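You operate a simulated robot arm through the tools that you are given. There is no shell and no other tool. Be economical: measure what you need, move in short steps, check, and stop when the job is done.

Carry out the task below with a simulated two-armed robot. There is one attempt and no reset: what you move stays moved.

TASK
Switch the sealer switch on. Then take the blue rag bundle and leave it on the shelf under the mixing bench. Then fetch the blue rag and set it on the top of the lift table. Then put the 800 mm film roll from the bench behind the job rack on the middle of the set-up bench. Then stack the grease cartridge that says "EP 1" from the middle of the set-up bench on top of the grease cartridge that says "EP 3". Then take the core with the largest size on its label from the parts end of the set-up bench and leave it on top of the wood block. Then take the drip cup on the middle shelf under the ink bench and put it away on the top of the service stand. Then take the hand roller on the low table top and put it away on the proofing end of the ink bench. The order counts. Set down upright: blue rag bundle, film roll, drip cup, hand roller.

The check looks at the end state, three seconds after you hand in, the way a careful person would. Anything else that was tipped, shoved, dropped, spilled or broken makes it a failure.

THE ROBOT
Two 7-joint arms with two-finger parallel grippers on one trunk, on a base that drives. Base frame: it is fixed to the floor where the robot stands at the start and does not move with it; the origin is under the middle of the robot, x ahead of it, y to its left, z up. Readings come in m, rad, newtons and seconds.
The left shoulder is at the start at [0.02, 0.138, 1.225], the right one opposite. Places, roughly: blue rag (7x11x3 cm) [7.9, -9.9, 0.8]; blue rag bundle (15x7x9 cm) [8.1, -10.1, 0.8]; core [5.5, -10, 0.75]; drip cup (6x6x6 cm) [4.3, -10.3, 0.5]; film roll [6.25, -10, 0.75]; grease cartridge [5.75, -10, 0.75]; hand roller (7x7x8 cm) [3.1, 0, 0.5]; middle of the set-up bench (26x50 cm) [5.88, -10.06, 0.8]; proofing end of the ink bench [4.1, -10, 0.8]; sealer switch [0.5, 0, 0.8]; shelf under the mixing bench [8.8, -8, 0.3]; top of the lift table [9.1, -10.1, 0.8]; top of the service stand [0.8, -8.1, 0.7]; wood block (15x6x4 cm) [2.8, -6.7, 1.2]. Payload 1.57 kg a hand.
Tool frame (each hand has its own): the origin (TCP) lies between the finger pads and is the grasp point; the fingertips stand 0.03 m ahead of it; z points along the fingers, y is the line along which they close. The gripper opens to 0.08 m. The fingers are 0.017 m wide and 0.012 m thick; the gripper's body (0.04 by 0.082 m) begins 0.08 m behind the TCP.
Orientation is that of the tool frame in the base frame, as a unit quaternion [x, y, z, w]. With the fingers straight down and closing along the base's y, the tool's x points along the base's -x, its y along +y and its z along -z.

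THE INTERFACE
- The arms move only by the tool step_arm. It takes "left_moves", "right_moves" or both (then of equal length, played together; a hand with none holds still); each is a list of rows, each an object of numbers (a shift or turn left out is 0, a gripper value left out holds the last): "x", "y", "z": the shift along the tool's x, y, z in units of 25 mm (1.0 is 25 mm); "wx", "wy", "wz": the turn, a rotation vector about the tool's x, y, z in units of 4 degrees (1.0 is 4 degrees). In form: [{"x": .., "y": .., "z": .., "wx": .., "wy": .., "wz": ..}, ...]. A call has 1 to 12 rows; each row shifts and turns the commanded pose from where the row before left it, along the tool's axes as they then stand. "left_gripper" and "right_gripper" are, for a hand that has rows, the closure, from 0 (fully open) to 1 (shut), set as the call begins (left out, the last holds). A call with a number of a shift or a turn outside -1 to 1 is refused whole. Each row takes 0.2 s and may step no farther than 0.05 m and 0.15 rad from the row before; otherwise, or with a gripper value out of range, the whole call is refused. Where a pose cannot be reached the arm comes as near as it can. A force on the tool above 40 N (or 10 N above the force at the start of the call, whichever is more), or a blocked arm, ends the call early, and 0.2 s more pass. Each finger travels about 0.045 m/s and halts on what it meets, pressing with about 28 N; the grip force reading is that of the motor and also rises with nothing between the fingers. The clock runs only during rows and for 0.2 s after the last one: add rows that do not move to give the fingers time. The reply holds the time, the measured pose of the TCP, the force on the tool along the base axes, the opening and the grip force, in the units named above and with some noise, with the torque about the TCP (base axes, N m) and any sound that the robot's microphone picked up, and new pictures: "pictures" is both (left out), scene, wrist or none (wrist: the cameras of the hands that moved).
- Cameras (640 x 400 px; columns grow to the right, rows downward): "scene" is now at [0.1906, -0.0028, 1.1567]; the picture's right is [-0.04, -1.00, 0.00], its down [-0.09, 0.00, -1.00] and it looks along [1.00, -0.03, -0.09] (base axes); focal length 214 px, centre (320, 200). "left" rides on the left gripper at [0.072, 0.007, -0.122] in its tool frame; the picture's right is [-0.09, 1.00, 0.00], its down [-0.84, -0.08, -0.54] and it looks along [-0.54, -0.05, 0.84] (tool axes); focal length 238 px, centre (320, 200). "right" rides on the right gripper at [0.072, -0.007, -0.122] in its tool frame; the picture's right is [0.09, 1.00, 0.00], its down [-0.84, 0.08, -0.54] and it looks along [-0.54, 0.05, 0.84] (tool axes); focal length 238 px, centre (320, 200). There is no depth. A picture from a camera that has moved, and an enlarged one, comes with that camera's place and axes in the base frame and with its lens.
- slide_trunk(by): slides the trunk up (or, below 0, down) by that many m; the arms and the scene camera ride with it, the base frame stays. It gives what a move gives, with no picture.
- drive_base(legs): drives the robot by 1 to 6 legs, each [ahead, left, turn to the left] in m, m and rad, along the robot's own axes; the way and the turn of a leg run together, so that a leg with both is an arc; at most 1.5 m and 3.142 rad a leg. The arms and the cameras ride along, it lands a little off, and it stops where it bumps. It gives what a move gives, and a new picture of the scene camera.
- head_to(pan, tilt): turns the head with the scene camera to pan (to the left, within 1.047 rad either way) and tilt (down, from -0.506 to 1.204), counted from straight ahead of the robot. It gives what a move gives, and a new picture of the scene camera.
- inspect(camera, box): a new picture of the part [left, top, right, bottom] of that camera's present view, enlarged. The clock stands still meanwhile.
- hand_in(): hands the job in; it is judged then, once.

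Go step by step. Nothing tells you exact positions but the pictures and the camera data: compare them with the known pose of the tool, close in by small moves and look again before you grip or let go. The budget is 217 turns and 260 pictures, counting those below and the enlarged ones. Unless the task says otherwise, let go and move clear before handing in, and close with one line.

The tools are called after ">>>" by a JSON object that holds its "api" and its "payload". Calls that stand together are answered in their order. step_arm: Moves the arms, as the interface text tells. Its arguments: {"type":"object","properties":{"left_moves":{"type":"array","items":{"type":"object","properties":{"x":{"type":"number"},"y":{"type":"number"},"z":{"type":"number"},"wx":{"type":"number"},"wy":{"type":"number"},"wz":{"type":"number"}}}},"left_gripper":{"type":"number"},"right_moves":{"type":"array","items":{"type":"object","properties":{"x":{"type":"number"},"y":{"type":"number"},"z":{"type":"number"},"wx":{"type":"number"},"wy":{"type":"number"},"wz":{"type":"number"}}}},"right_gripper":{"type":"number"},"pictures":{"type":"string","enum":["both","scene","wrist","none"]}},"required":[]} The other tools are called the same way: slide_trunk (by) slides the trunk up or down; drive_base (legs) drives the base; head_to (pan, tilt) turns the head that bears the scene camera; inspect (camera, box) takes an enlarged picture of a part of a camera's view; hand_in () hands the job in.

At the start:

```text
time: 0.0
left_tcp_pos: [0.2768, 0.084, 1.1088]
left_tool_rot: [0.0, 0.999, 0.01, -0.032]
left_ft_force: [-0.5, -0.3, 0.5]
left_torque: [-0.03, 0.03, 0.01]
left_grip_width: 0.0799
left_grasp_force: 0.2
right_tcp_pos: [0.2801, -0.1989, 1.0692]
right_tool_rot: [-0.001, 0.999, -0.018, -0.035]
right_ft_force: [0.7, 0.4, 0.7]
right_torque: [0.01, 0.02, 0.01]
right_grip_width: 0.08
right_grasp_force: 0.0
trunk travel left (down, up): [-0.6, 0.64]
robot x, y, heading: [0.0024, 0.0007, 0.003]
head pan, tilt: [-0.035, 0.091]
```

scene: 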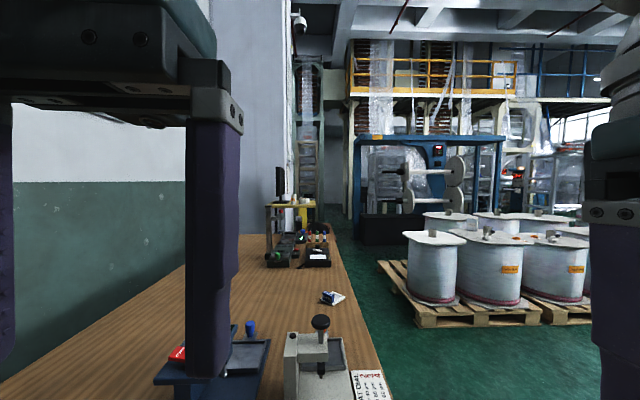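
right: 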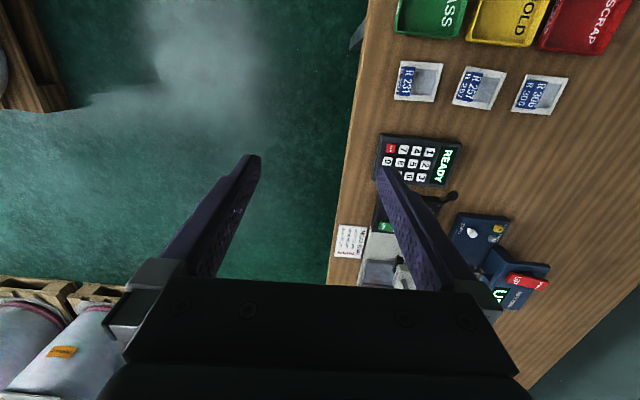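
left: 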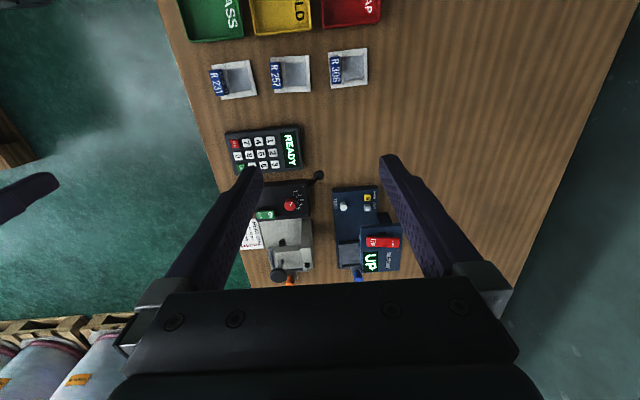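

I see a bench ahead with several devices. I'll look closer to find the sealer switch.

>>> {"api": "head_to", "payload": {"pan": 0, "tilt": 0.9}}

>>> {"api": "inspect", "payload": {"camera": "left", "box": [200, 110, 440, 290]}}

```text
time: 1.1
left_tcp_pos: [0.2769, 0.0856, 1.1079]
left_tool_rot: [0.0, 0.999, 0.012, -0.033]
left_ft_force: [-0.5, 0.1, -0.6]
left_torque: [-0.04, 0.0, 0.0]
left_grip_width: 0.0801
left_grasp_force: 0.1
right_tcp_pos: [0.2796, -0.1997, 1.0681]
right_tool_rot: [-0.001, 0.999, -0.018, -0.036]
right_ft_force: [-0.4, -0.7, -1.1]
right_torque: [0.02, 0.02, 0.0]
right_grip_width: 0.0803
right_grasp_force: 0.0
trunk travel left (down, up): [-0.6, 0.64]
robot x, y, heading: [-0.0003, -0.0022, 0.001]
head pan, tilt: [0.0, 0.901]
camera scene: at [0.1743, 0.0004, 1.085], right [0.0, -1.0, 0.0], down [-0.78, 0.0, -0.62], along [0.62, 0.0, -0.78], focal length 214 px, centre (320, 200)
```

scene: 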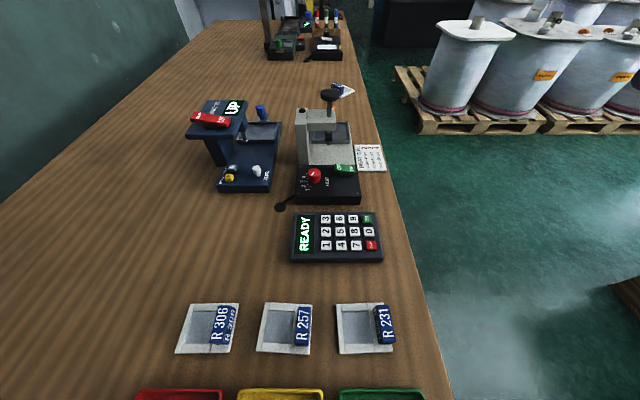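

```text
2.22 times, centred on (320, 200) of left
camera zoom: at [0.2135, 0.0882, 1.2334], right [0.09, 1.0, 0.02], down [0.87, -0.09, 0.48], along [0.48, -0.03, -0.88], focal length 530 px, centre (320, 200)
```

zoom: 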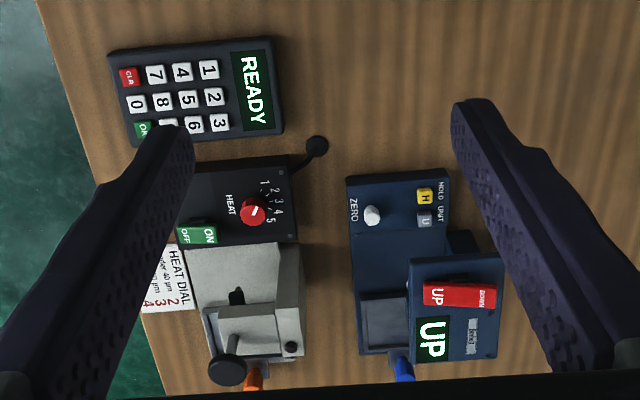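

The sealer (dark base with a red HEAT dial) carries a green ON/OFF rocker. I'll zoom in on it.

>>> {"api": "inspect", "payload": {"camera": "scene", "box": [270, 130, 390, 205]}}

```text
5.33 times, centred on (330, 168) of scene
camera zoom: at [0.1743, 0.0004, 1.085], right [0.0, -1.0, 0.0], down [-0.78, 0.0, -0.62], along [0.62, 0.0, -0.78], focal length 1144 px, centre (267, 373)
```

zoom: 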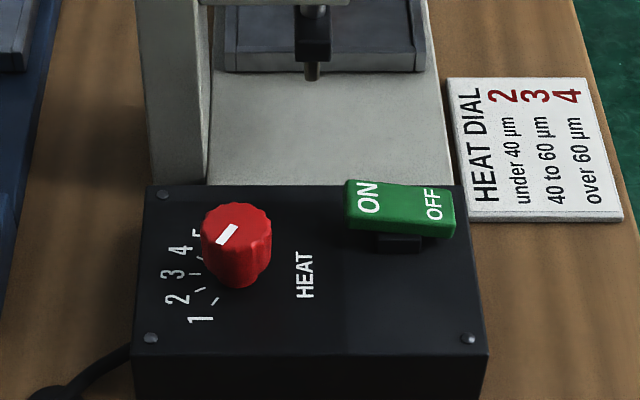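

The ON side (+y end) is raised; it sits about [0.482, -0.037, 0.798]. I'll check where the bench edge lies relative to my base before approaching.

>>> {"api": "head_to", "payload": {"pan": 0, "tilt": 1.2}}

```text
time: 1.9
left_tcp_pos: [0.2762, 0.0863, 1.1074]
left_tool_rot: [-0.001, 0.999, 0.01, -0.035]
left_ft_force: [0.5, -0.5, -0.3]
left_torque: [0.02, -0.01, -0.01]
left_grip_width: 0.08
left_grasp_force: 0.0
right_tcp_pos: [0.2794, -0.1994, 1.0676]
right_tool_rot: [-0.001, 0.999, -0.018, -0.036]
right_ft_force: [0.3, 0.3, -0.3]
right_torque: [-0.01, 0.0, 0.0]
right_grip_width: 0.0799
right_grasp_force: 0.0
trunk travel left (down, up): [-0.6, 0.64]
robot x, y, heading: [0.0006, 0.0002, -0.004]
head pan, tilt: [0.0, 1.201]
camera scene: at [0.1547, 0.0004, 1.0652], right [0.0, -1.0, 0.0], down [-0.93, 0.0, -0.36], along [0.36, 0.0, -0.93], focal length 214 px, centre (320, 200)
```

scene: 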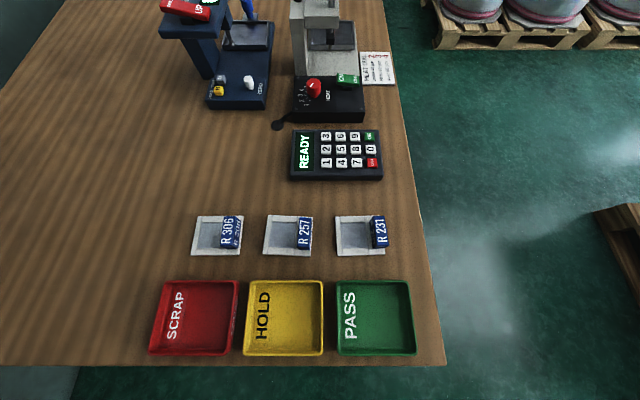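

The bench edge is at x≈0.06. I'll try reaching with the right hand from here, moving the left hand aside.

>>> {"api": "step_arm", "payload": {"right_moves": [{"x": -1, "y": 0.8, "z": 0.2}, {"x": -1, "y": 0.8, "z": 0.2}, {"x": -1, "y": 0.8, "z": 0.2}, {"x": -1, "y": 0.8, "z": 0.2}, {"x": -1, "y": 0.8, "z": 0.2}, {"x": -1, "y": 0.8, "z": 0.2}, {"x": -1, "y": 0.8, "z": 0.2}, {"x": -1, "y": 0.8, "z": 0.2}], "left_moves": [{"y": 1}, {"y": 1}, {"y": 1}, {"y": 1}, {"y": 1}, {}, {}, {}], "right_gripper": 1, "pictures": "scene"}}

```text
time: 3.0
left_tcp_pos: [0.2575, 0.194, 1.0767]
left_tool_rot: [0.011, 0.993, 0.06, -0.098]
left_ft_force: [0.1, -0.3, 0.0]
left_torque: [0.0, 0.03, 0.02]
left_grip_width: 0.0801
left_grasp_force: 0.0
right_tcp_pos: [0.3805, -0.1156, 1.037]
right_tool_rot: [0.0, 0.999, -0.019, -0.035]
right_ft_force: [0.3, 0.0, -0.7]
right_torque: [0.04, 0.02, 0.04]
right_grip_width: 0.0
right_grasp_force: 8.2
trunk travel left (down, up): [-0.6, 0.64]
robot x, y, heading: [0.0017, -0.0008, -0.004]
head pan, tilt: [0.0, 1.201]
stopped in row 5 (left hand): the arm was blocked; the commanded pose is now the measured one
camera scene: at [0.1547, 0.0002, 1.0651], right [0.0, -1.0, 0.0], down [-0.93, 0.0, -0.36], along [0.36, 0.0, -0.93], focal length 214 px, centre (320, 200)
```

scene: 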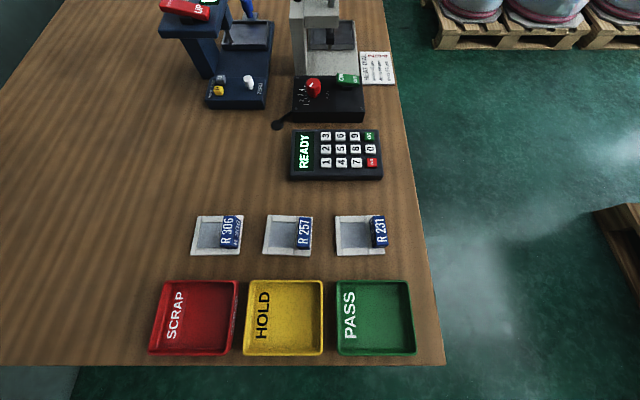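

>>> {"api": "step_arm", "payload": {"right_moves": [{"x": -1, "y": 0.8, "z": 0.2}, {"x": -1, "y": 0.8, "z": 0.2}, {"x": -1, "y": 0.8, "z": 0.2}, {"x": -1, "y": 0.8, "z": 0.2}], "pictures": "none"}}

>>> {"api": "head_to", "payload": {"pan": 0, "tilt": 0.8}}

```text
time: 4.0
left_tcp_pos: [0.2592, 0.1945, 1.0762]
left_tool_rot: [0.011, 0.993, 0.062, -0.097]
left_ft_force: [0.0, 0.1, 0.3]
left_torque: [-0.02, -0.02, 0.03]
left_grip_width: 0.0799
left_grasp_force: 0.0
right_tcp_pos: [0.4418, -0.0525, 1.0143]
right_tool_rot: [-0.003, 0.999, -0.018, -0.034]
right_ft_force: [0.3, 0.1, -0.3]
right_torque: [0.02, 0.01, 0.04]
right_grip_width: 0.0001
right_grasp_force: 21.5
right hand out of reach, approached as far as the arm can: row 3, 4
trunk travel left (down, up): [-0.6, 0.64]
robot x, y, heading: [-0.0002, 0.0029, 0.003]
head pan, tilt: [0.0, 1.201]
```

```text
time: 4.9
left_tcp_pos: [0.2584, 0.194, 1.0751]
left_tool_rot: [0.011, 0.993, 0.062, -0.097]
left_ft_force: [0.2, -0.1, 0.4]
left_torque: [0.01, 0.01, 0.03]
left_grip_width: 0.0801
left_grasp_force: 0.1
right_tcp_pos: [0.4424, -0.0532, 1.0134]
right_tool_rot: [-0.002, 0.999, -0.019, -0.035]
right_ft_force: [0.2, 1.0, -0.1]
right_torque: [0.02, -0.01, -0.01]
right_grip_width: 0.0
right_grasp_force: 21.6
trunk travel left (down, up): [-0.6, 0.64]
robot x, y, heading: [0.0013, 0.0009, -0.004]
head pan, tilt: [0.0, 0.799]
camera scene: at [0.1794, 0.0004, 1.0928], right [0.0, -1.0, 0.0], down [-0.72, 0.0, -0.7], along [0.7, 0.0, -0.72], focal length 214 px, centre (320, 200)
```

scene: 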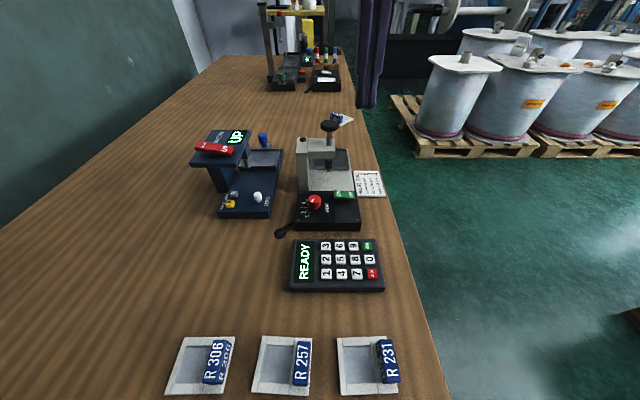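

The arm tops out at x≈0.44 with tool straight. I'll tilt the fingers forward to gain reach, then lower the trunk.

>>> {"api": "step_arm", "payload": {"right_moves": [{"wy": -1}, {"wy": -1}, {"wy": -1}, {"wy": -1}, {"wy": -1}, {"wy": -1}, {"wy": -1}, {"x": -0.6, "y": 0.3, "z": 0.2}, {"x": -0.6, "y": 0.3, "z": 0.2}, {}], "pictures": "none"}}

>>> {"api": "slide_trunk", "payload": {"by": -0.1}}

>>> {"api": "inspect", "payload": {"camera": "scene", "box": [160, 0, 480, 200]}}

```text
time: 7.1
left_tcp_pos: [0.2583, 0.1955, 1.0757]
left_tool_rot: [0.011, 0.993, 0.06, -0.097]
left_ft_force: [-0.9, -0.5, 0.3]
left_torque: [0.0, -0.02, 0.04]
left_grip_width: 0.08
left_grasp_force: 0.0
right_tcp_pos: [0.4806, -0.0363, 1.0164]
right_tool_rot: [-0.006, 0.978, -0.017, 0.208]
right_ft_force: [0.2, 0.3, 0.3]
right_torque: [0.02, 0.05, 0.01]
right_grip_width: 0.0
right_grasp_force: 21.5
right hand out of reach, approached as far as the arm can: row 2
trunk travel left (down, up): [-0.6, 0.64]
robot x, y, heading: [0.0019, -0.0013, 0.002]
head pan, tilt: [0.0, 0.799]
```

```text
time: 8.4
left_tcp_pos: [0.2584, 0.1949, 0.9771]
left_tool_rot: [0.011, 0.993, 0.06, -0.098]
left_ft_force: [0.1, 0.5, -0.2]
left_torque: [0.0, 0.0, -0.03]
left_grip_width: 0.0799
left_grasp_force: 0.0
right_tcp_pos: [0.4804, -0.036, 0.9162]
right_tool_rot: [-0.006, 0.978, -0.018, 0.207]
right_ft_force: [-0.4, 0.6, -0.3]
right_torque: [0.03, 0.0, 0.01]
right_grip_width: 0.0001
right_grasp_force: 21.1
trunk travel left (down, up): [-0.5, 0.74]
robot x, y, heading: [-0.0009, -0.0034, -0.003]
head pan, tilt: [0.0, 0.799]
```

```text
2.00 times, centred on (320, 100) of scene
camera zoom: at [0.1795, 0.0004, 0.9929], right [0.0, -1.0, 0.0], down [-0.72, 0.0, -0.7], along [0.7, 0.0, -0.72], focal length 429 px, centre (320, 400)
```

zoom: 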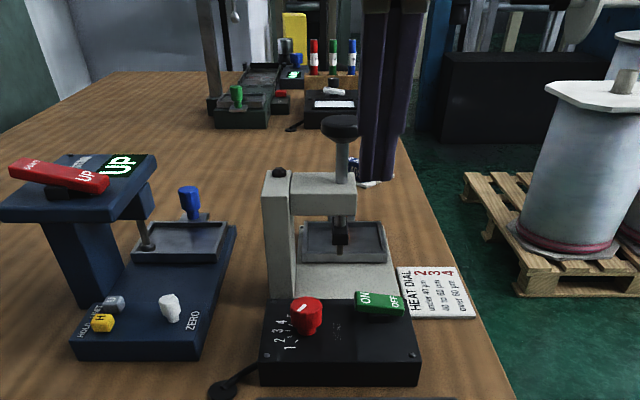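

The tip is aligned near the ON end; I lower the trunk further and shift 10 mm back.

>>> {"api": "slide_trunk", "payload": {"by": -0.07}}

>>> {"api": "step_arm", "payload": {"right_moves": [{"x": 0.36, "y": 0.08, "z": -0.16}, {}], "pictures": "wrist"}}

>>> {"api": "inspect", "payload": {"camera": "scene", "box": [240, 60, 440, 185]}}

```text
time: 9.5
left_tcp_pos: [0.2586, 0.1943, 0.9057]
left_tool_rot: [0.012, 0.993, 0.061, -0.097]
left_ft_force: [-0.8, 0.2, 0.1]
left_torque: [0.0, 0.0, -0.02]
left_grip_width: 0.08
left_grasp_force: 0.0
right_tcp_pos: [0.4797, -0.0355, 0.8449]
right_tool_rot: [-0.006, 0.978, -0.017, 0.207]
right_ft_force: [-0.3, 0.4, 0.0]
right_torque: [0.01, -0.02, -0.01]
right_grip_width: 0.0
right_grasp_force: 21.3
trunk travel left (down, up): [-0.43, 0.81]
robot x, y, heading: [0.0, 0.0015, 0.001]
head pan, tilt: [0.0, 0.799]
```

```text
time: 10.1
left_tcp_pos: [0.2591, 0.1947, 0.9052]
left_tool_rot: [0.011, 0.993, 0.06, -0.097]
left_ft_force: [0.6, 0.0, -0.3]
left_torque: [0.01, -0.02, 0.03]
left_grip_width: 0.08
left_grasp_force: 0.1
right_tcp_pos: [0.4711, -0.0333, 0.8458]
right_tool_rot: [-0.005, 0.978, -0.016, 0.208]
right_ft_force: [0.9, -0.6, -0.7]
right_torque: [0.0, 0.02, -0.07]
right_grip_width: 0.0
right_grasp_force: 21.7
trunk travel left (down, up): [-0.43, 0.81]
robot x, y, heading: [-0.0059, -0.0021, -0.004]
head pan, tilt: [0.0, 0.799]
camera right: at [0.3561, -0.0384, 0.9297], right [-0.09, 0.99, -0.07], down [0.54, 0.11, 0.83], along [0.83, 0.03, -0.55], focal length 238 px, centre (320, 200)
```

right: 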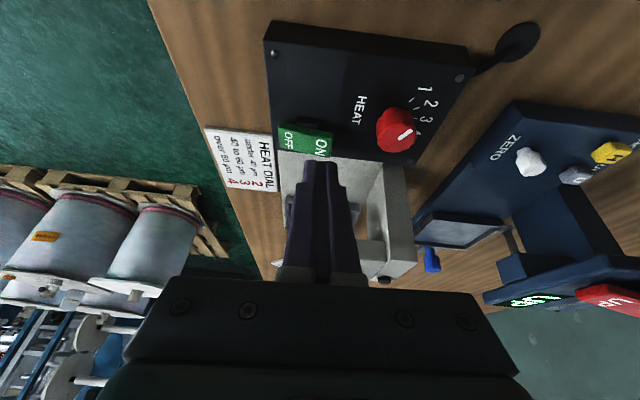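

```text
3.20 times, centred on (340, 122) of scene
camera zoom: at [0.1795, 0.0004, 0.9229], right [0.0, -1.0, 0.0], down [-0.72, 0.0, -0.7], along [0.7, 0.0, -0.72], focal length 686 px, centre (256, 448)
```

zoom: 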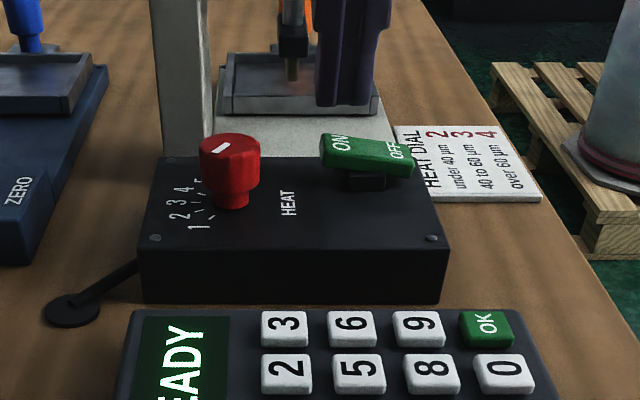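

Aligned with ON; press down now in small rows.

>>> {"api": "step_arm", "payload": {"right_moves": [{"x": -0.18, "y": 0.16, "z": 0.08}, {"x": 0.163, "z": 0.366}, {"x": 0.163, "z": 0.366}, {"x": 0.08, "z": 0.183}, {"x": 0.08, "z": 0.183}, {"x": 0.08, "z": 0.183}], "pictures": "none"}}

>>> {"api": "inspect", "payload": {"camera": "scene", "box": [240, 60, 440, 185]}}

```text
time: 11.0
left_tcp_pos: [0.2571, 0.1934, 0.9059]
left_tool_rot: [0.011, 0.993, 0.061, -0.097]
left_ft_force: [0.4, -0.1, 0.1]
left_torque: [-0.02, -0.02, 0.0]
left_grip_width: 0.0802
left_grasp_force: 0.0
right_tcp_pos: [0.4764, -0.0304, 0.8292]
right_tool_rot: [-0.007, 0.977, -0.015, 0.213]
right_ft_force: [-7.7, -1.7, 12.4]
right_torque: [-0.19, 0.14, -0.13]
right_grip_width: 0.0
right_grasp_force: 21.1
trunk travel left (down, up): [-0.43, 0.81]
robot x, y, heading: [-0.0029, 0.0002, 0.004]
head pan, tilt: [0.0, 0.799]
stopped in row 4 (right hand): the force on the tool passed its limit at 47 N (the readings are from after the stop); the commanded pose is now the measured one
```

```text
3.20 times, centred on (340, 122) of scene
camera zoom: at [0.1785, -0.0002, 0.9228], right [0.0, -1.0, 0.0], down [-0.72, 0.0, -0.7], along [0.7, 0.0, -0.72], focal length 686 px, centre (256, 448)
```

zoom: 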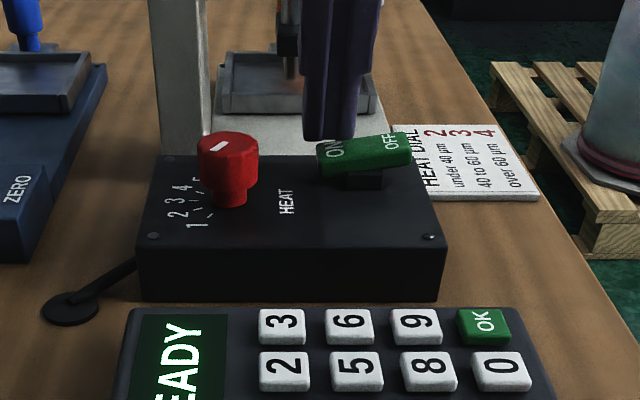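

The rocker tilted toward ON. I'll lift and check that it stays.

>>> {"api": "step_arm", "payload": {"right_moves": [{"x": -0.4, "z": -0.9}, {"x": -0.4, "z": -0.9}], "pictures": "none"}}

>>> {"api": "inspect", "payload": {"camera": "scene", "box": [280, 90, 440, 190]}}

```text
time: 11.6
left_tcp_pos: [0.2591, 0.1935, 0.9054]
left_tool_rot: [0.011, 0.993, 0.061, -0.097]
left_ft_force: [-0.4, 1.0, -0.5]
left_torque: [-0.03, 0.01, -0.02]
left_grip_width: 0.0799
left_grasp_force: 0.1
right_tcp_pos: [0.4789, -0.0275, 0.8771]
right_tool_rot: [-0.007, 0.977, -0.015, 0.212]
right_ft_force: [-1.0, 0.4, 0.5]
right_torque: [0.0, -0.01, -0.03]
right_grip_width: 0.0
right_grasp_force: 21.0
trunk travel left (down, up): [-0.43, 0.81]
robot x, y, heading: [-0.0019, 0.0017, -0.001]
head pan, tilt: [0.0, 0.799]
```

```text
4.00 times, centred on (360, 140) of scene
camera zoom: at [0.1793, 0.0004, 0.9228], right [0.0, -1.0, 0.0], down [-0.72, 0.0, -0.7], along [0.7, 0.0, -0.72], focal length 858 px, centre (160, 440)
```

zoom: 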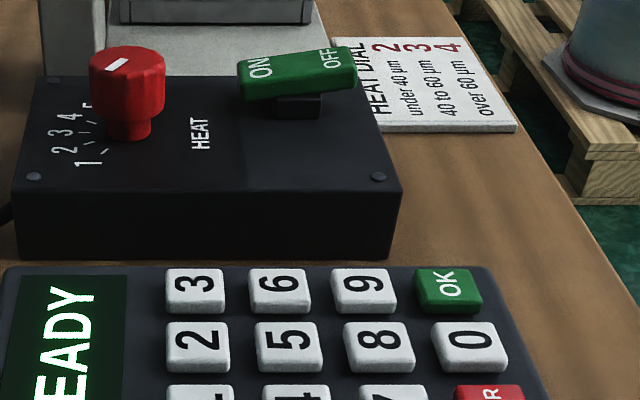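

The switch stays ON. Now I retract the arm, raise the trunk and back off to survey the room.

>>> {"api": "slide_trunk", "payload": {"by": 0.3}}

>>> {"api": "step_arm", "payload": {"right_moves": [{"x": 1, "z": -0.4, "wy": 1}, {"x": 1, "z": -0.4, "wy": 1}, {"x": 1, "z": -0.3, "wy": 1}, {"x": 1, "z": -0.2, "wy": 1}, {"x": 1, "z": -0.1, "wy": 1}, {"x": 1, "wy": 1, "y": -1}, {"x": 1, "y": -1}, {"x": 1, "y": -1}, {"y": -1}, {"y": -1}], "pictures": "none"}}

>>> {"api": "drive_base", "payload": {"legs": [[-0.4, 0, 0], [0, 0, -1.57]]}}

>>> {"api": "head_to", "payload": {"pan": 0, "tilt": 0.25}}

```text
time: 14.6
left_tcp_pos: [0.258, 0.1943, 1.2059]
left_tool_rot: [0.011, 0.993, 0.061, -0.098]
left_ft_force: [0.0, -1.3, -0.1]
left_torque: [-0.03, 0.0, -0.01]
left_grip_width: 0.0802
left_grasp_force: 0.0
right_tcp_pos: [0.4781, -0.0285, 1.1762]
right_tool_rot: [-0.006, 0.977, -0.015, 0.212]
right_ft_force: [0.8, -0.4, -0.1]
right_torque: [0.02, 0.0, -0.01]
right_grip_width: 0.0
right_grasp_force: 21.2
trunk travel left (down, up): [-0.73, 0.51]
robot x, y, heading: [0.0012, -0.0013, 0.002]
head pan, tilt: [0.0, 0.799]
```

```text
time: 16.8
left_tcp_pos: [0.2585, 0.1941, 1.2059]
left_tool_rot: [0.011, 0.993, 0.062, -0.097]
left_ft_force: [-0.8, 0.2, -0.2]
left_torque: [-0.02, -0.03, -0.02]
left_grip_width: 0.0801
left_grasp_force: 0.0
right_tcp_pos: [0.2726, -0.1564, 1.1765]
right_tool_rot: [-0.003, 1.0, -0.016, 0.005]
right_ft_force: [-0.6, -0.1, 0.1]
right_torque: [0.02, -0.01, 0.0]
right_grip_width: 0.0
right_grasp_force: 21.4
trunk travel left (down, up): [-0.73, 0.51]
robot x, y, heading: [-0.0004, -0.0006, 0.003]
head pan, tilt: [0.0, 0.799]
```

```text
time: 23.3
left_tcp_pos: [-0.2307, -0.2752, 1.2056]
left_tool_rot: [0.743, 0.659, 0.114, -0.02]
left_ft_force: [-0.3, -0.2, -0.3]
left_torque: [0.01, 0.0, 0.0]
left_grip_width: 0.0799
left_grasp_force: 0.1
right_tcp_pos: [-0.5816, -0.2565, 1.177]
right_tool_rot: [0.739, 0.674, -0.015, -0.01]
right_ft_force: [-0.4, 0.1, 0.6]
right_torque: [0.01, 0.0, -0.04]
right_grip_width: 0.0001
right_grasp_force: 21.7
trunk travel left (down, up): [-0.73, 0.51]
robot x, y, heading: [-0.3993, -0.0025, -1.668]
head pan, tilt: [0.0, 0.799]
camera scene: at [-0.4174, -0.1783, 1.2229], right [-1.0, 0.1, 0.0], down [0.07, 0.71, -0.7], along [-0.07, -0.69, -0.72], focal length 214 px, centre (320, 200)
```

scene: 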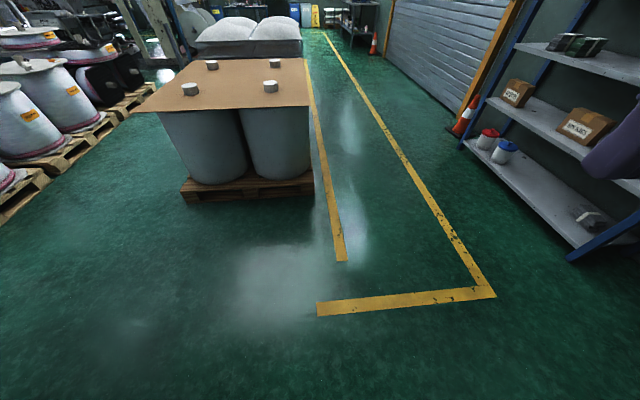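

```text
time: 24.3
left_tcp_pos: [-0.2308, -0.2751, 1.2051]
left_tool_rot: [0.744, 0.659, 0.113, -0.02]
left_ft_force: [0.0, -0.5, -1.0]
left_torque: [0.0, 0.01, 0.0]
left_grip_width: 0.08
left_grasp_force: 0.1
right_tcp_pos: [-0.5812, -0.2556, 1.175]
right_tool_rot: [0.739, 0.674, -0.014, -0.01]
right_ft_force: [-0.6, 0.3, -0.3]
right_torque: [0.0, -0.01, 0.01]
right_grip_width: 0.0
right_grasp_force: 21.0
trunk travel left (down, up): [-0.73, 0.51]
robot x, y, heading: [-0.3969, -0.0002, -1.665]
head pan, tilt: [0.0, 0.25]
camera scene: at [-0.4186, -0.1909, 1.2719], right [-1.0, 0.1, 0.0], down [0.02, 0.25, -0.97], along [-0.09, -0.96, -0.25], focal length 214 px, centre (320, 200)
```

scene: 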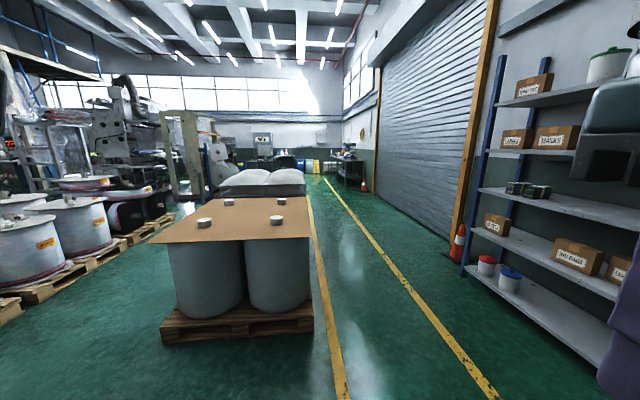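

A clear marked aisle runs along −y at x≈−1.0. I'll drive down it.

>>> {"api": "drive_base", "payload": {"legs": [[0, 0, 0.095], [0, -0.6, 0], [1.5, 0, 0], [1.5, 0, 0], [1.5, 0, 0], [1.5, 0, 0]]}}

```text
time: 56.6
left_tcp_pos: [-0.7316, -6.3283, 1.2063]
left_tool_rot: [0.701, 0.704, 0.113, -0.028]
left_ft_force: [-0.9, 0.4, 0.1]
left_torque: [0.0, 0.03, 0.0]
left_grip_width: 0.0805
left_grasp_force: 0.0
right_tcp_pos: [-1.0819, -6.3538, 1.1767]
right_tool_rot: [0.695, 0.719, -0.015, -0.01]
right_ft_force: [0.1, 0.3, 0.6]
right_torque: [0.0, 0.0, 0.02]
right_grip_width: 0.0
right_grasp_force: 20.3
trunk travel left (down, up): [-0.73, 0.51]
robot x, y, heading: [-0.9306, -6.0759, -1.545]
head pan, tilt: [0.0, 0.25]
camera scene: at [-0.9281, -6.2685, 1.2719], right [-1.0, -0.03, 0.0], down [-0.01, 0.25, -0.97], along [0.03, -0.97, -0.25], focal length 214 px, centre (320, 200)
```

scene: 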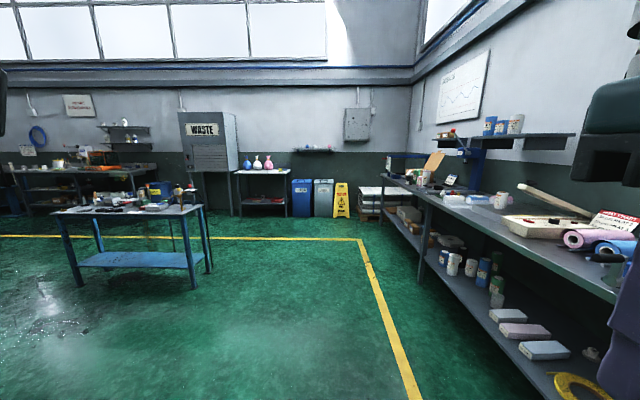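

The blue table is the service stand. Next I drive to y≈−9.2 and turn to face +x along the benches.

>>> {"api": "drive_base", "payload": {"legs": [[1.5, 0, 0], [1.4, 0, 0], [0, 0, 1.545]]}}

```text
time: 74.4
left_tcp_pos: [-0.6529, -8.8042, 1.2047]
left_tool_rot: [0.039, 0.993, 0.064, -0.096]
left_ft_force: [0.8, 0.4, -0.2]
left_torque: [-0.01, 0.02, -0.02]
left_grip_width: 0.0799
left_grasp_force: 0.1
right_tcp_pos: [-0.6551, -9.1567, 1.1778]
right_tool_rot: [0.024, 1.0, -0.018, 0.003]
right_ft_force: [-0.1, 0.4, -0.2]
right_torque: [0.02, 0.0, 0.03]
right_grip_width: 0.0
right_grasp_force: 20.8
trunk travel left (down, up): [-0.73, 0.51]
robot x, y, heading: [-0.9193, -8.9852, -0.054]
head pan, tilt: [0.0, 0.25]
camera scene: at [-0.7287, -8.9937, 1.2719], right [-0.05, -1.0, 0.0], down [-0.25, 0.01, -0.97], along [0.97, -0.05, -0.25], focal length 214 px, centre (320, 200)
```

scene: 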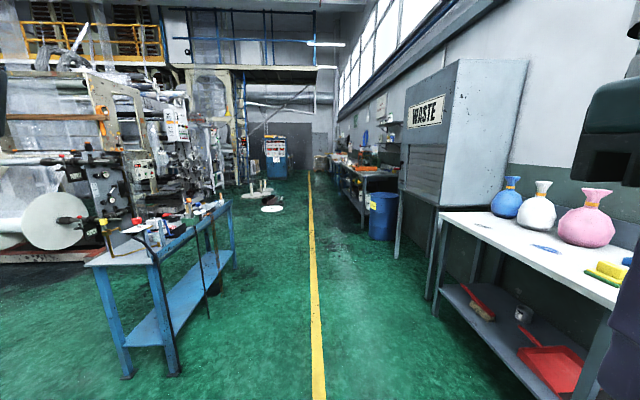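

>>> {"api": "drive_base", "payload": {"legs": [[0, 0, 0.054], [1.5, 0, 0], [1.5, 0, 0], [1.5, 0, 0], [0.6, 0, 0]]}}

```text
time: 99.4
left_tcp_pos: [4.4597, -8.8443, 1.2063]
left_tool_rot: [0.01, 0.993, 0.061, -0.098]
left_ft_force: [0.5, 0.2, -0.1]
left_torque: [0.04, 0.01, -0.01]
left_grip_width: 0.0798
left_grasp_force: 0.0
right_tcp_pos: [4.4737, -9.1951, 1.1774]
right_tool_rot: [-0.004, 1.0, -0.016, 0.004]
right_ft_force: [-0.2, -0.1, -0.6]
right_torque: [-0.01, 0.01, 0.0]
right_grip_width: 0.0001
right_grasp_force: 20.8
trunk travel left (down, up): [-0.73, 0.51]
robot x, y, heading: [4.203, -9.041, 0.002]
head pan, tilt: [0.0, 0.25]
camera scene: at [4.3928, -9.0378, 1.2719], right [0.0, -1.0, 0.0], down [-0.25, 0.0, -0.97], along [0.97, 0.0, -0.25], focal length 214 px, centre (320, 200)
```

scene: 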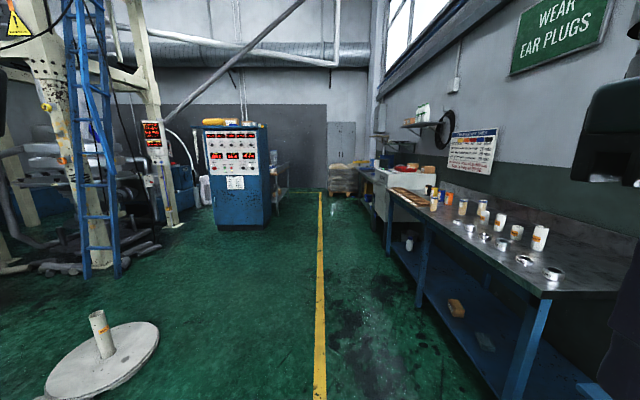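

The set-up bench is at right ahead. I'll continue to x≈7.3 and look.

>>> {"api": "drive_base", "payload": {"legs": [[1.5, 0, 0], [1.3, 0, 0]]}}

>>> {"api": "head_to", "payload": {"pan": -0.7, "tilt": 0.4}}

```text
time: 113.0
left_tcp_pos: [7.2736, -8.8258, 1.2064]
left_tool_rot: [0.015, 0.993, 0.061, -0.097]
left_ft_force: [0.3, 0.4, -0.3]
left_torque: [0.01, -0.02, 0.04]
left_grip_width: 0.0798
left_grasp_force: 0.1
right_tcp_pos: [7.2857, -9.1761, 1.1759]
right_tool_rot: [-0.001, 1.0, -0.016, 0.005]
right_ft_force: [0.2, -0.5, -0.1]
right_torque: [-0.01, 0.03, -0.02]
right_grip_width: 0.0
right_grasp_force: 21.0
trunk travel left (down, up): [-0.73, 0.51]
robot x, y, heading: [7.0151, -9.0158, -0.006]
head pan, tilt: [0.0, 0.25]
camera scene: at [7.2056, -9.0183, 1.2719], right [-0.01, -1.0, 0.0], down [-0.25, 0.0, -0.97], along [0.97, -0.01, -0.25], focal length 214 px, centre (320, 200)
```

scene: 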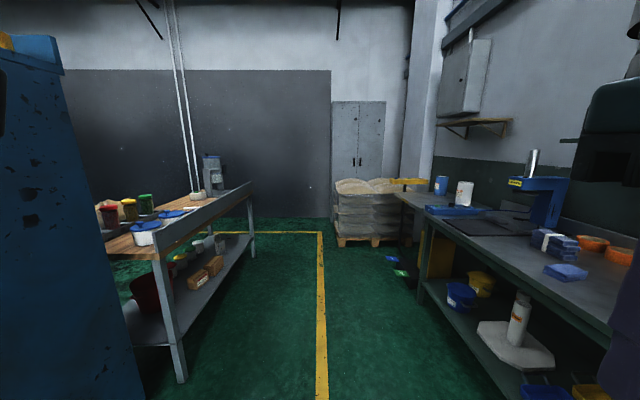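

```text
time: 114.1
left_tcp_pos: [7.2736, -8.8258, 1.205]
left_tool_rot: [0.014, 0.993, 0.062, -0.098]
left_ft_force: [-0.9, -0.4, 0.2]
left_torque: [-0.05, 0.04, 0.0]
left_grip_width: 0.08
left_grasp_force: 0.0
right_tcp_pos: [7.2856, -9.1761, 1.177]
right_tool_rot: [0.0, 1.0, -0.015, 0.004]
right_ft_force: [0.2, -0.2, -0.7]
right_torque: [0.02, 0.01, -0.03]
right_grip_width: 0.0001
right_grasp_force: 21.5
trunk travel left (down, up): [-0.73, 0.51]
robot x, y, heading: [7.0122, -9.0183, -0.008]
head pan, tilt: [-0.7, 0.4]
camera scene: at [7.1827, -9.0777, 1.258], right [-0.65, -0.76, 0.0], down [-0.3, 0.25, -0.92], along [0.7, -0.6, -0.39], focal length 214 px, centre (320, 200)
```

scene: 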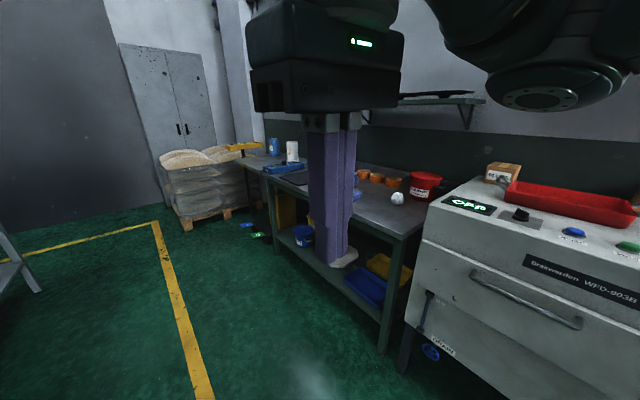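

The bundle is about [8.13, −10.15] and the rag [7.93, −9.97] on the table ahead right (edge y≈−9.85). I drive in front of it.

>>> {"api": "drive_base", "payload": {"legs": [[1.05, 0, 0], [0, 0, -1.565], [0.5, 0, 0]]}}

>>> {"api": "head_to", "payload": {"pan": 0, "tilt": 0.8}}

```text
time: 125.8
left_tcp_pos: [8.3206, -9.7307, 1.205]
left_tool_rot: [0.68, 0.724, 0.112, -0.03]
left_ft_force: [0.3, 0.3, 0.0]
left_torque: [-0.03, 0.01, 0.01]
left_grip_width: 0.0799
left_grasp_force: 0.1
right_tcp_pos: [7.9739, -9.7745, 1.1766]
right_tool_rot: [0.674, 0.739, -0.014, -0.008]
right_ft_force: [0.8, 0.5, 0.0]
right_torque: [-0.01, -0.02, 0.01]
right_grip_width: 0.0
right_grasp_force: 21.2
trunk travel left (down, up): [-0.73, 0.51]
robot x, y, heading: [8.1039, -9.4918, -1.489]
head pan, tilt: [-0.7, 0.4]
camera scene: at [8.0596, -9.6643, 1.258], right [-0.82, 0.58, 0.0], down [0.22, 0.32, -0.92], along [-0.53, -0.75, -0.39], focal length 214 px, centre (320, 200)
```

scene: 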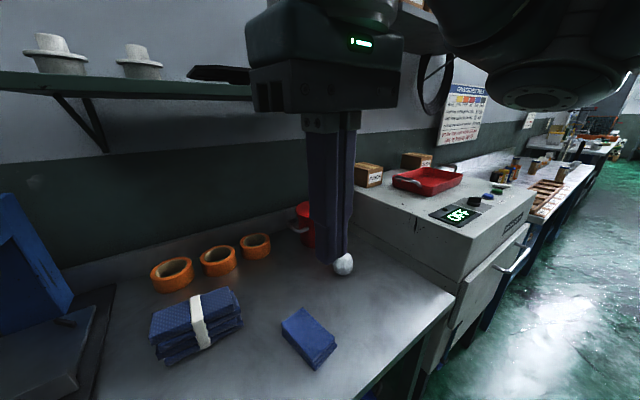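

```text
time: 126.9
left_tcp_pos: [8.3209, -9.7303, 1.2053]
left_tool_rot: [0.68, 0.724, 0.111, -0.031]
left_ft_force: [-0.6, -0.6, 0.2]
left_torque: [-0.01, 0.02, 0.02]
left_grip_width: 0.0798
left_grasp_force: 0.1
right_tcp_pos: [7.9734, -9.7761, 1.1768]
right_tool_rot: [0.674, 0.739, -0.015, -0.009]
right_ft_force: [1.1, 0.0, 0.0]
right_torque: [-0.04, 0.0, -0.02]
right_grip_width: 0.0
right_grasp_force: 21.7
trunk travel left (down, up): [-0.73, 0.51]
robot x, y, heading: [8.1061, -9.4887, -1.486]
head pan, tilt: [0.0, 0.799]
camera scene: at [8.1199, -9.669, 1.2229], right [-1.0, -0.08, 0.0], down [-0.06, 0.71, -0.7], along [0.06, -0.69, -0.72], focal length 214 px, centre (320, 200)
```

scene: 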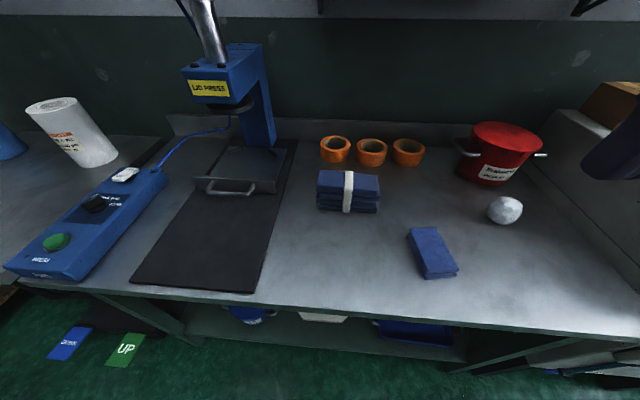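

The bundle (long axis along x, centre ≈[8.08, −10.10], table z≈0.77) must go under a bench, so I'll grip it across its 7 cm width with a 45° tilted tool pointing along +x. First I close in with the base and turn the right wrist.

>>> {"api": "drive_base", "payload": {"legs": [[0, 0, -0.085], [0.2, -0.03, 0]]}}

>>> {"api": "step_arm", "payload": {"right_moves": [{"wz": -1}, {"wz": -1}, {"wz": -1}, {"wz": -1}, {"wz": -1}, {"wz": -1}, {"wz": -1}, {"wz": -1}, {"wz": -1}, {"wz": -1}, {"wz": -1}, {"wz": -1}], "right_gripper": 0, "pictures": "none"}}

>>> {"api": "step_arm", "payload": {"right_moves": [{"wz": -1}, {"wz": -1}, {"wz": -1}, {"wz": -1}, {"wz": -1}, {"wz": -1}, {"wz": -1}, {"wz": -1}, {"wz": -1}, {"wz": -1}, {"wz": -0.5}, {}], "pictures": "wrist"}}

```text
time: 129.0
left_tcp_pos: [8.2659, -9.9478, 1.2051]
left_tool_rot: [0.713, 0.692, 0.113, -0.026]
left_ft_force: [-0.2, 0.5, 0.7]
left_torque: [0.04, -0.01, 0.02]
left_grip_width: 0.08
left_grasp_force: 0.1
right_tcp_pos: [7.9157, -9.9586, 1.1761]
right_tool_rot: [0.707, 0.707, -0.013, -0.009]
right_ft_force: [0.3, 0.3, 0.1]
right_torque: [0.02, -0.01, 0.02]
right_grip_width: 0.0
right_grasp_force: 21.2
trunk travel left (down, up): [-0.73, 0.51]
robot x, y, heading: [8.0762, -9.686, -1.58]
head pan, tilt: [0.0, 0.799]
camera scene: at [8.0717, -9.8672, 1.2229], right [-1.0, 0.01, 0.0], down [0.01, 0.72, -0.7], along [-0.01, -0.7, -0.72], focal length 214 px, centre (320, 200)
```

scene: 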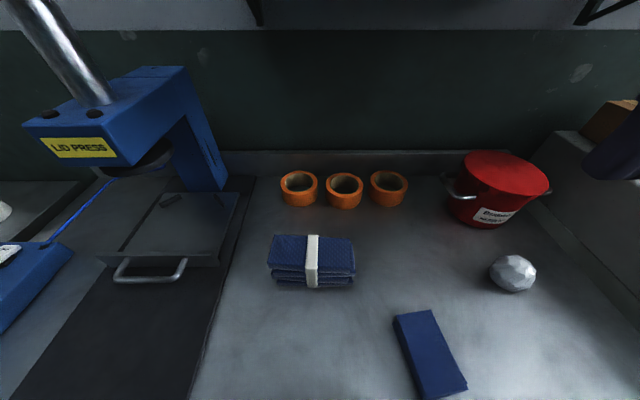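

```text
time: 131.6
left_tcp_pos: [8.2666, -9.9477, 1.2061]
left_tool_rot: [0.713, 0.691, 0.113, -0.025]
left_ft_force: [-0.3, -0.7, 0.3]
left_torque: [0.03, -0.02, -0.02]
left_grip_width: 0.0798
left_grasp_force: 0.1
right_tcp_pos: [7.9147, -9.9578, 1.1765]
right_tool_rot: [0.358, 0.934, -0.01, -0.013]
right_ft_force: [-0.3, 0.0, -0.8]
right_torque: [0.0, 0.0, 0.02]
right_grip_width: 0.0802
right_grasp_force: 0.1
trunk travel left (down, up): [-0.73, 0.51]
robot x, y, heading: [8.0727, -9.6896, -1.579]
head pan, tilt: [0.0, 0.799]
```

```text
time: 134.2
left_tcp_pos: [8.2657, -9.9465, 1.2057]
left_tool_rot: [0.713, 0.691, 0.112, -0.026]
left_ft_force: [-0.5, 0.5, 0.5]
left_torque: [-0.02, -0.02, -0.01]
left_grip_width: 0.0797
left_grasp_force: 0.0
right_tcp_pos: [7.9151, -9.9583, 1.1757]
right_tool_rot: [0.0, 1.0, -0.003, -0.017]
right_ft_force: [-0.6, 0.3, -0.1]
right_torque: [0.01, 0.02, -0.04]
right_grip_width: 0.0802
right_grasp_force: 0.0
trunk travel left (down, up): [-0.73, 0.51]
robot x, y, heading: [8.0754, -9.6869, -1.577]
head pan, tilt: [0.0, 0.799]
camera right: at [7.8469, -9.9644, 1.3014], right [-0.09, 1.0, 0.0], down [0.85, 0.08, 0.51], along [0.51, 0.04, -0.86], focal length 238 px, centre (320, 200)
```

right: 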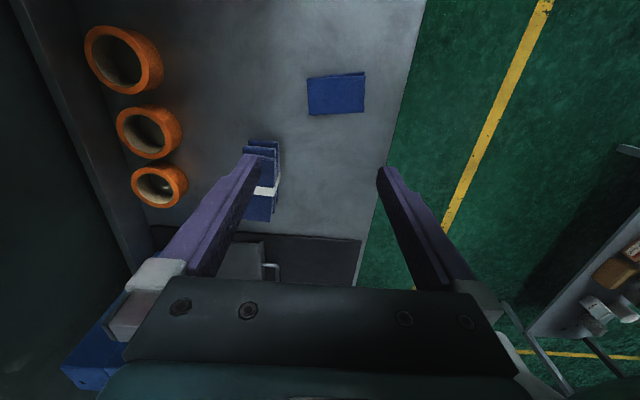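

The wrist yaw works. Now tilt 47° and lower the trunk, then move to a pre-grasp pose.

>>> {"api": "step_arm", "payload": {"right_moves": [{"wy": -1}, {"wy": -1}, {"wy": -1}, {"wy": -1}, {"wy": -1}, {"wy": -1}, {"wy": -1}, {"wy": -1}, {"wy": -1}, {"wy": -1}, {"wy": -1}, {"wy": -0.75}], "pictures": "none"}}

>>> {"api": "slide_trunk", "payload": {"by": -0.2}}

>>> {"api": "step_arm", "payload": {"right_moves": [{"z": 0.3, "y": -0.88}, {"z": 0.3, "y": -0.88}, {"z": 0.3, "y": -0.88}, {"z": 0.3, "y": -0.88}, {"z": 0.3, "y": -0.88}, {"z": 0.3, "y": -0.88}, {}], "pictures": "both"}}

```text
time: 136.8
left_tcp_pos: [8.2665, -9.9459, 1.2055]
left_tool_rot: [0.713, 0.691, 0.113, -0.026]
left_ft_force: [0.2, 0.0, 0.4]
left_torque: [-0.02, 0.01, -0.03]
left_grip_width: 0.0798
left_grasp_force: 0.1
right_tcp_pos: [7.9156, -9.9593, 1.177]
right_tool_rot: [-0.001, 0.923, -0.003, 0.384]
right_ft_force: [-0.4, 0.7, -0.1]
right_torque: [-0.01, -0.02, 0.01]
right_grip_width: 0.08
right_grasp_force: 0.1
trunk travel left (down, up): [-0.73, 0.51]
robot x, y, heading: [8.0711, -9.6829, -1.581]
head pan, tilt: [0.0, 0.799]
```

```text
time: 139.0
left_tcp_pos: [8.2659, -9.9466, 1.0053]
left_tool_rot: [0.713, 0.691, 0.113, -0.026]
left_ft_force: [0.3, 0.1, 0.8]
left_torque: [0.01, 0.02, -0.02]
left_grip_width: 0.0801
left_grasp_force: 0.0
right_tcp_pos: [7.9155, -9.9588, 0.9767]
right_tool_rot: [0.0, 0.923, -0.004, 0.384]
right_ft_force: [-0.9, -0.7, -0.2]
right_torque: [0.02, -0.01, -0.02]
right_grip_width: 0.08
right_grasp_force: 0.1
trunk travel left (down, up): [-0.53, 0.71]
robot x, y, heading: [8.0757, -9.6864, -1.578]
head pan, tilt: [0.0, 0.799]
```

```text
time: 140.6
left_tcp_pos: [8.2654, -9.947, 1.0061]
left_tool_rot: [0.712, 0.692, 0.112, -0.026]
left_ft_force: [0.2, 0.2, 0.2]
left_torque: [0.03, 0.0, 0.01]
left_grip_width: 0.0801
left_grasp_force: 0.0
right_tcp_pos: [7.9494, -10.092, 0.9456]
right_tool_rot: [-0.001, 0.924, -0.004, 0.383]
right_ft_force: [0.0, 1.3, 0.5]
right_torque: [-0.01, 0.02, 0.02]
right_grip_width: 0.0802
right_grasp_force: 0.1
trunk travel left (down, up): [-0.53, 0.71]
robot x, y, heading: [8.0757, -9.6858, -1.583]
head pan, tilt: [0.0, 0.799]
camera scene: at [8.0717, -9.8671, 1.0228], right [-1.0, 0.01, 0.0], down [0.01, 0.72, -0.7], along [-0.01, -0.7, -0.72], focal length 214 px, centre (320, 200)
camera right: at [7.8125, -10.0976, 0.9823], right [-0.06, 1.0, -0.07], down [0.21, 0.08, 0.97], along [0.98, 0.05, -0.21], focal length 238 px, centre (320, 200)
```

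scene: 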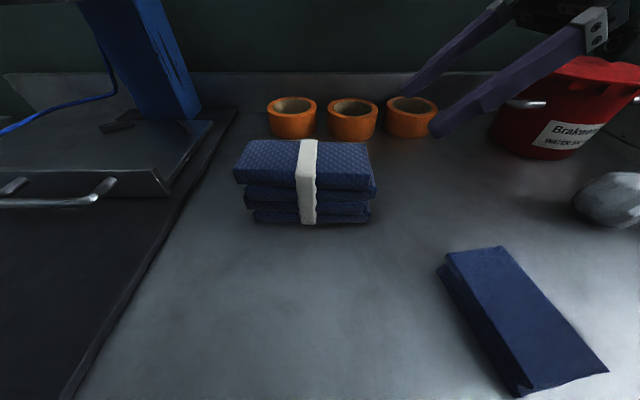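
right: 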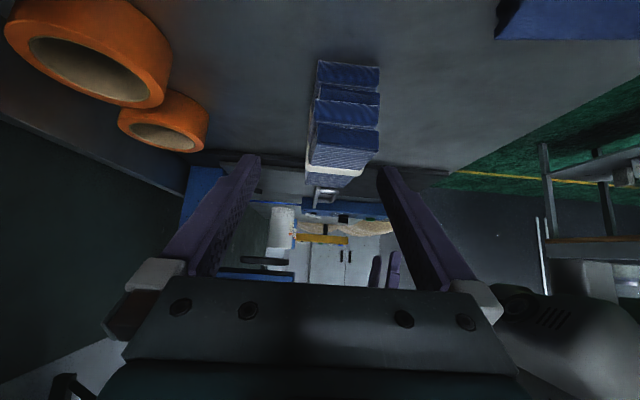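

I'm lined up roughly; wrist view suggests the bundle centre is ~2 cm more to +y. I'll shift and approach a little, then look again.

>>> {"api": "step_arm", "payload": {"right_moves": [{"y": 0.6, "z": 0.5}, {"z": 0.8}, {"z": 0.6}, {}], "pictures": "both"}}

```text
time: 141.6
left_tcp_pos: [8.2666, -9.9469, 1.006]
left_tool_rot: [0.714, 0.691, 0.113, -0.025]
left_ft_force: [0.4, -0.5, -0.2]
left_torque: [-0.02, -0.03, -0.02]
left_grip_width: 0.08
left_grasp_force: 0.0
right_tcp_pos: [7.9807, -10.078, 0.9131]
right_tool_rot: [0.0, 0.924, -0.003, 0.383]
right_ft_force: [0.2, 0.1, -0.1]
right_torque: [0.0, 0.01, 0.0]
right_grip_width: 0.0799
right_grasp_force: 0.1
trunk travel left (down, up): [-0.53, 0.71]
robot x, y, heading: [8.0766, -9.6877, -1.575]
head pan, tilt: [0.0, 0.799]
camera scene: at [8.0717, -9.8672, 1.0229], right [-1.0, 0.01, 0.0], down [0.01, 0.72, -0.7], along [-0.01, -0.7, -0.72], focal length 214 px, centre (320, 200)
camera right: at [7.8445, -10.0845, 0.9492], right [-0.06, 1.0, -0.07], down [0.21, 0.08, 0.97], along [0.98, 0.05, -0.21], focal length 238 px, centre (320, 200)
```

scene: 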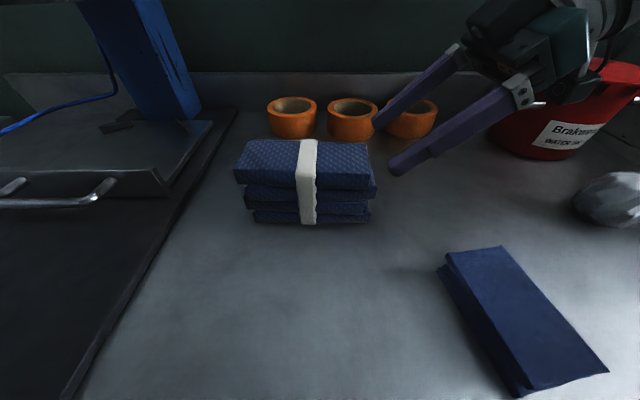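
right: 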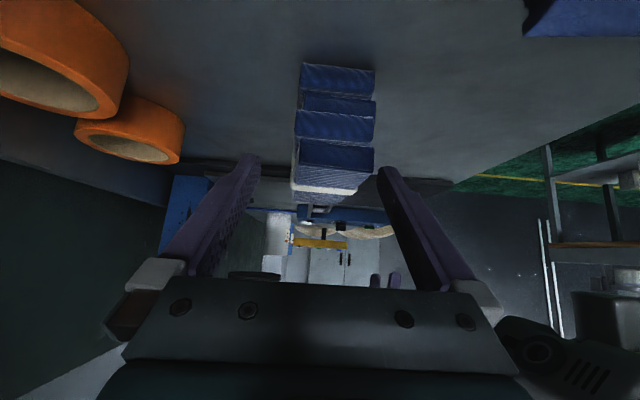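

>>> {"api": "step_arm", "payload": {"right_moves": [{"y": 0.5, "wx": 0.8, "wz": 0.8}, {"z": 0.7}, {}], "pictures": "wrist"}}

>>> {"api": "inspect", "payload": {"camera": "right", "box": [220, 40, 420, 240]}}

```text
time: 142.4
left_tcp_pos: [8.2663, -9.9468, 1.0058]
left_tool_rot: [0.713, 0.691, 0.113, -0.026]
left_ft_force: [0.3, 0.6, 0.0]
left_torque: [0.01, 0.02, 0.03]
left_grip_width: 0.0799
left_grasp_force: 0.0
right_tcp_pos: [7.9923, -10.0664, 0.8993]
right_tool_rot: [0.036, 0.923, -0.019, 0.384]
right_ft_force: [-0.6, 0.3, -0.8]
right_torque: [0.02, -0.01, 0.0]
right_grip_width: 0.0798
right_grasp_force: 0.1
trunk travel left (down, up): [-0.53, 0.71]
robot x, y, heading: [8.0769, -9.6878, -1.578]
head pan, tilt: [0.0, 0.799]
camera right: at [7.8557, -10.0615, 0.9355], right [0.02, 1.0, -0.07], down [0.21, 0.07, 0.97], along [0.98, -0.03, -0.21], focal length 238 px, centre (320, 200)
```

right: 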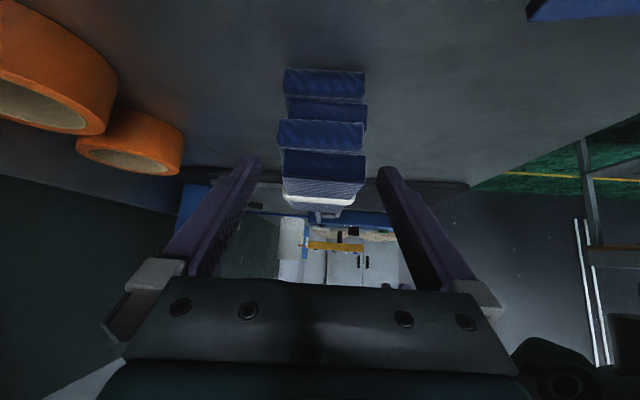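

```text
2.00 times, centred on (320, 140) of right
camera zoom: at [7.8557, -10.0615, 0.9355], right [0.02, 1.0, -0.07], down [0.21, 0.07, 0.97], along [0.98, -0.03, -0.21], focal length 477 px, centre (320, 320)
```

zoom: 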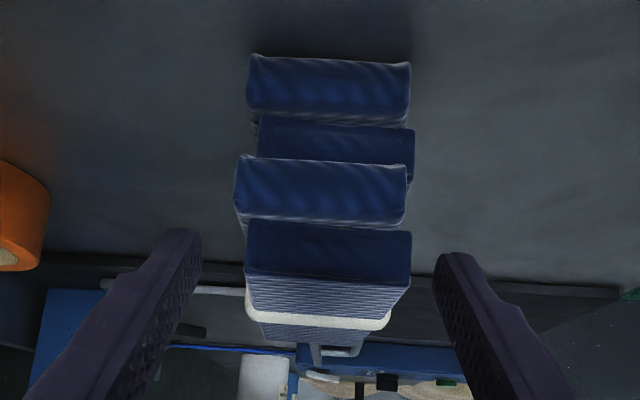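

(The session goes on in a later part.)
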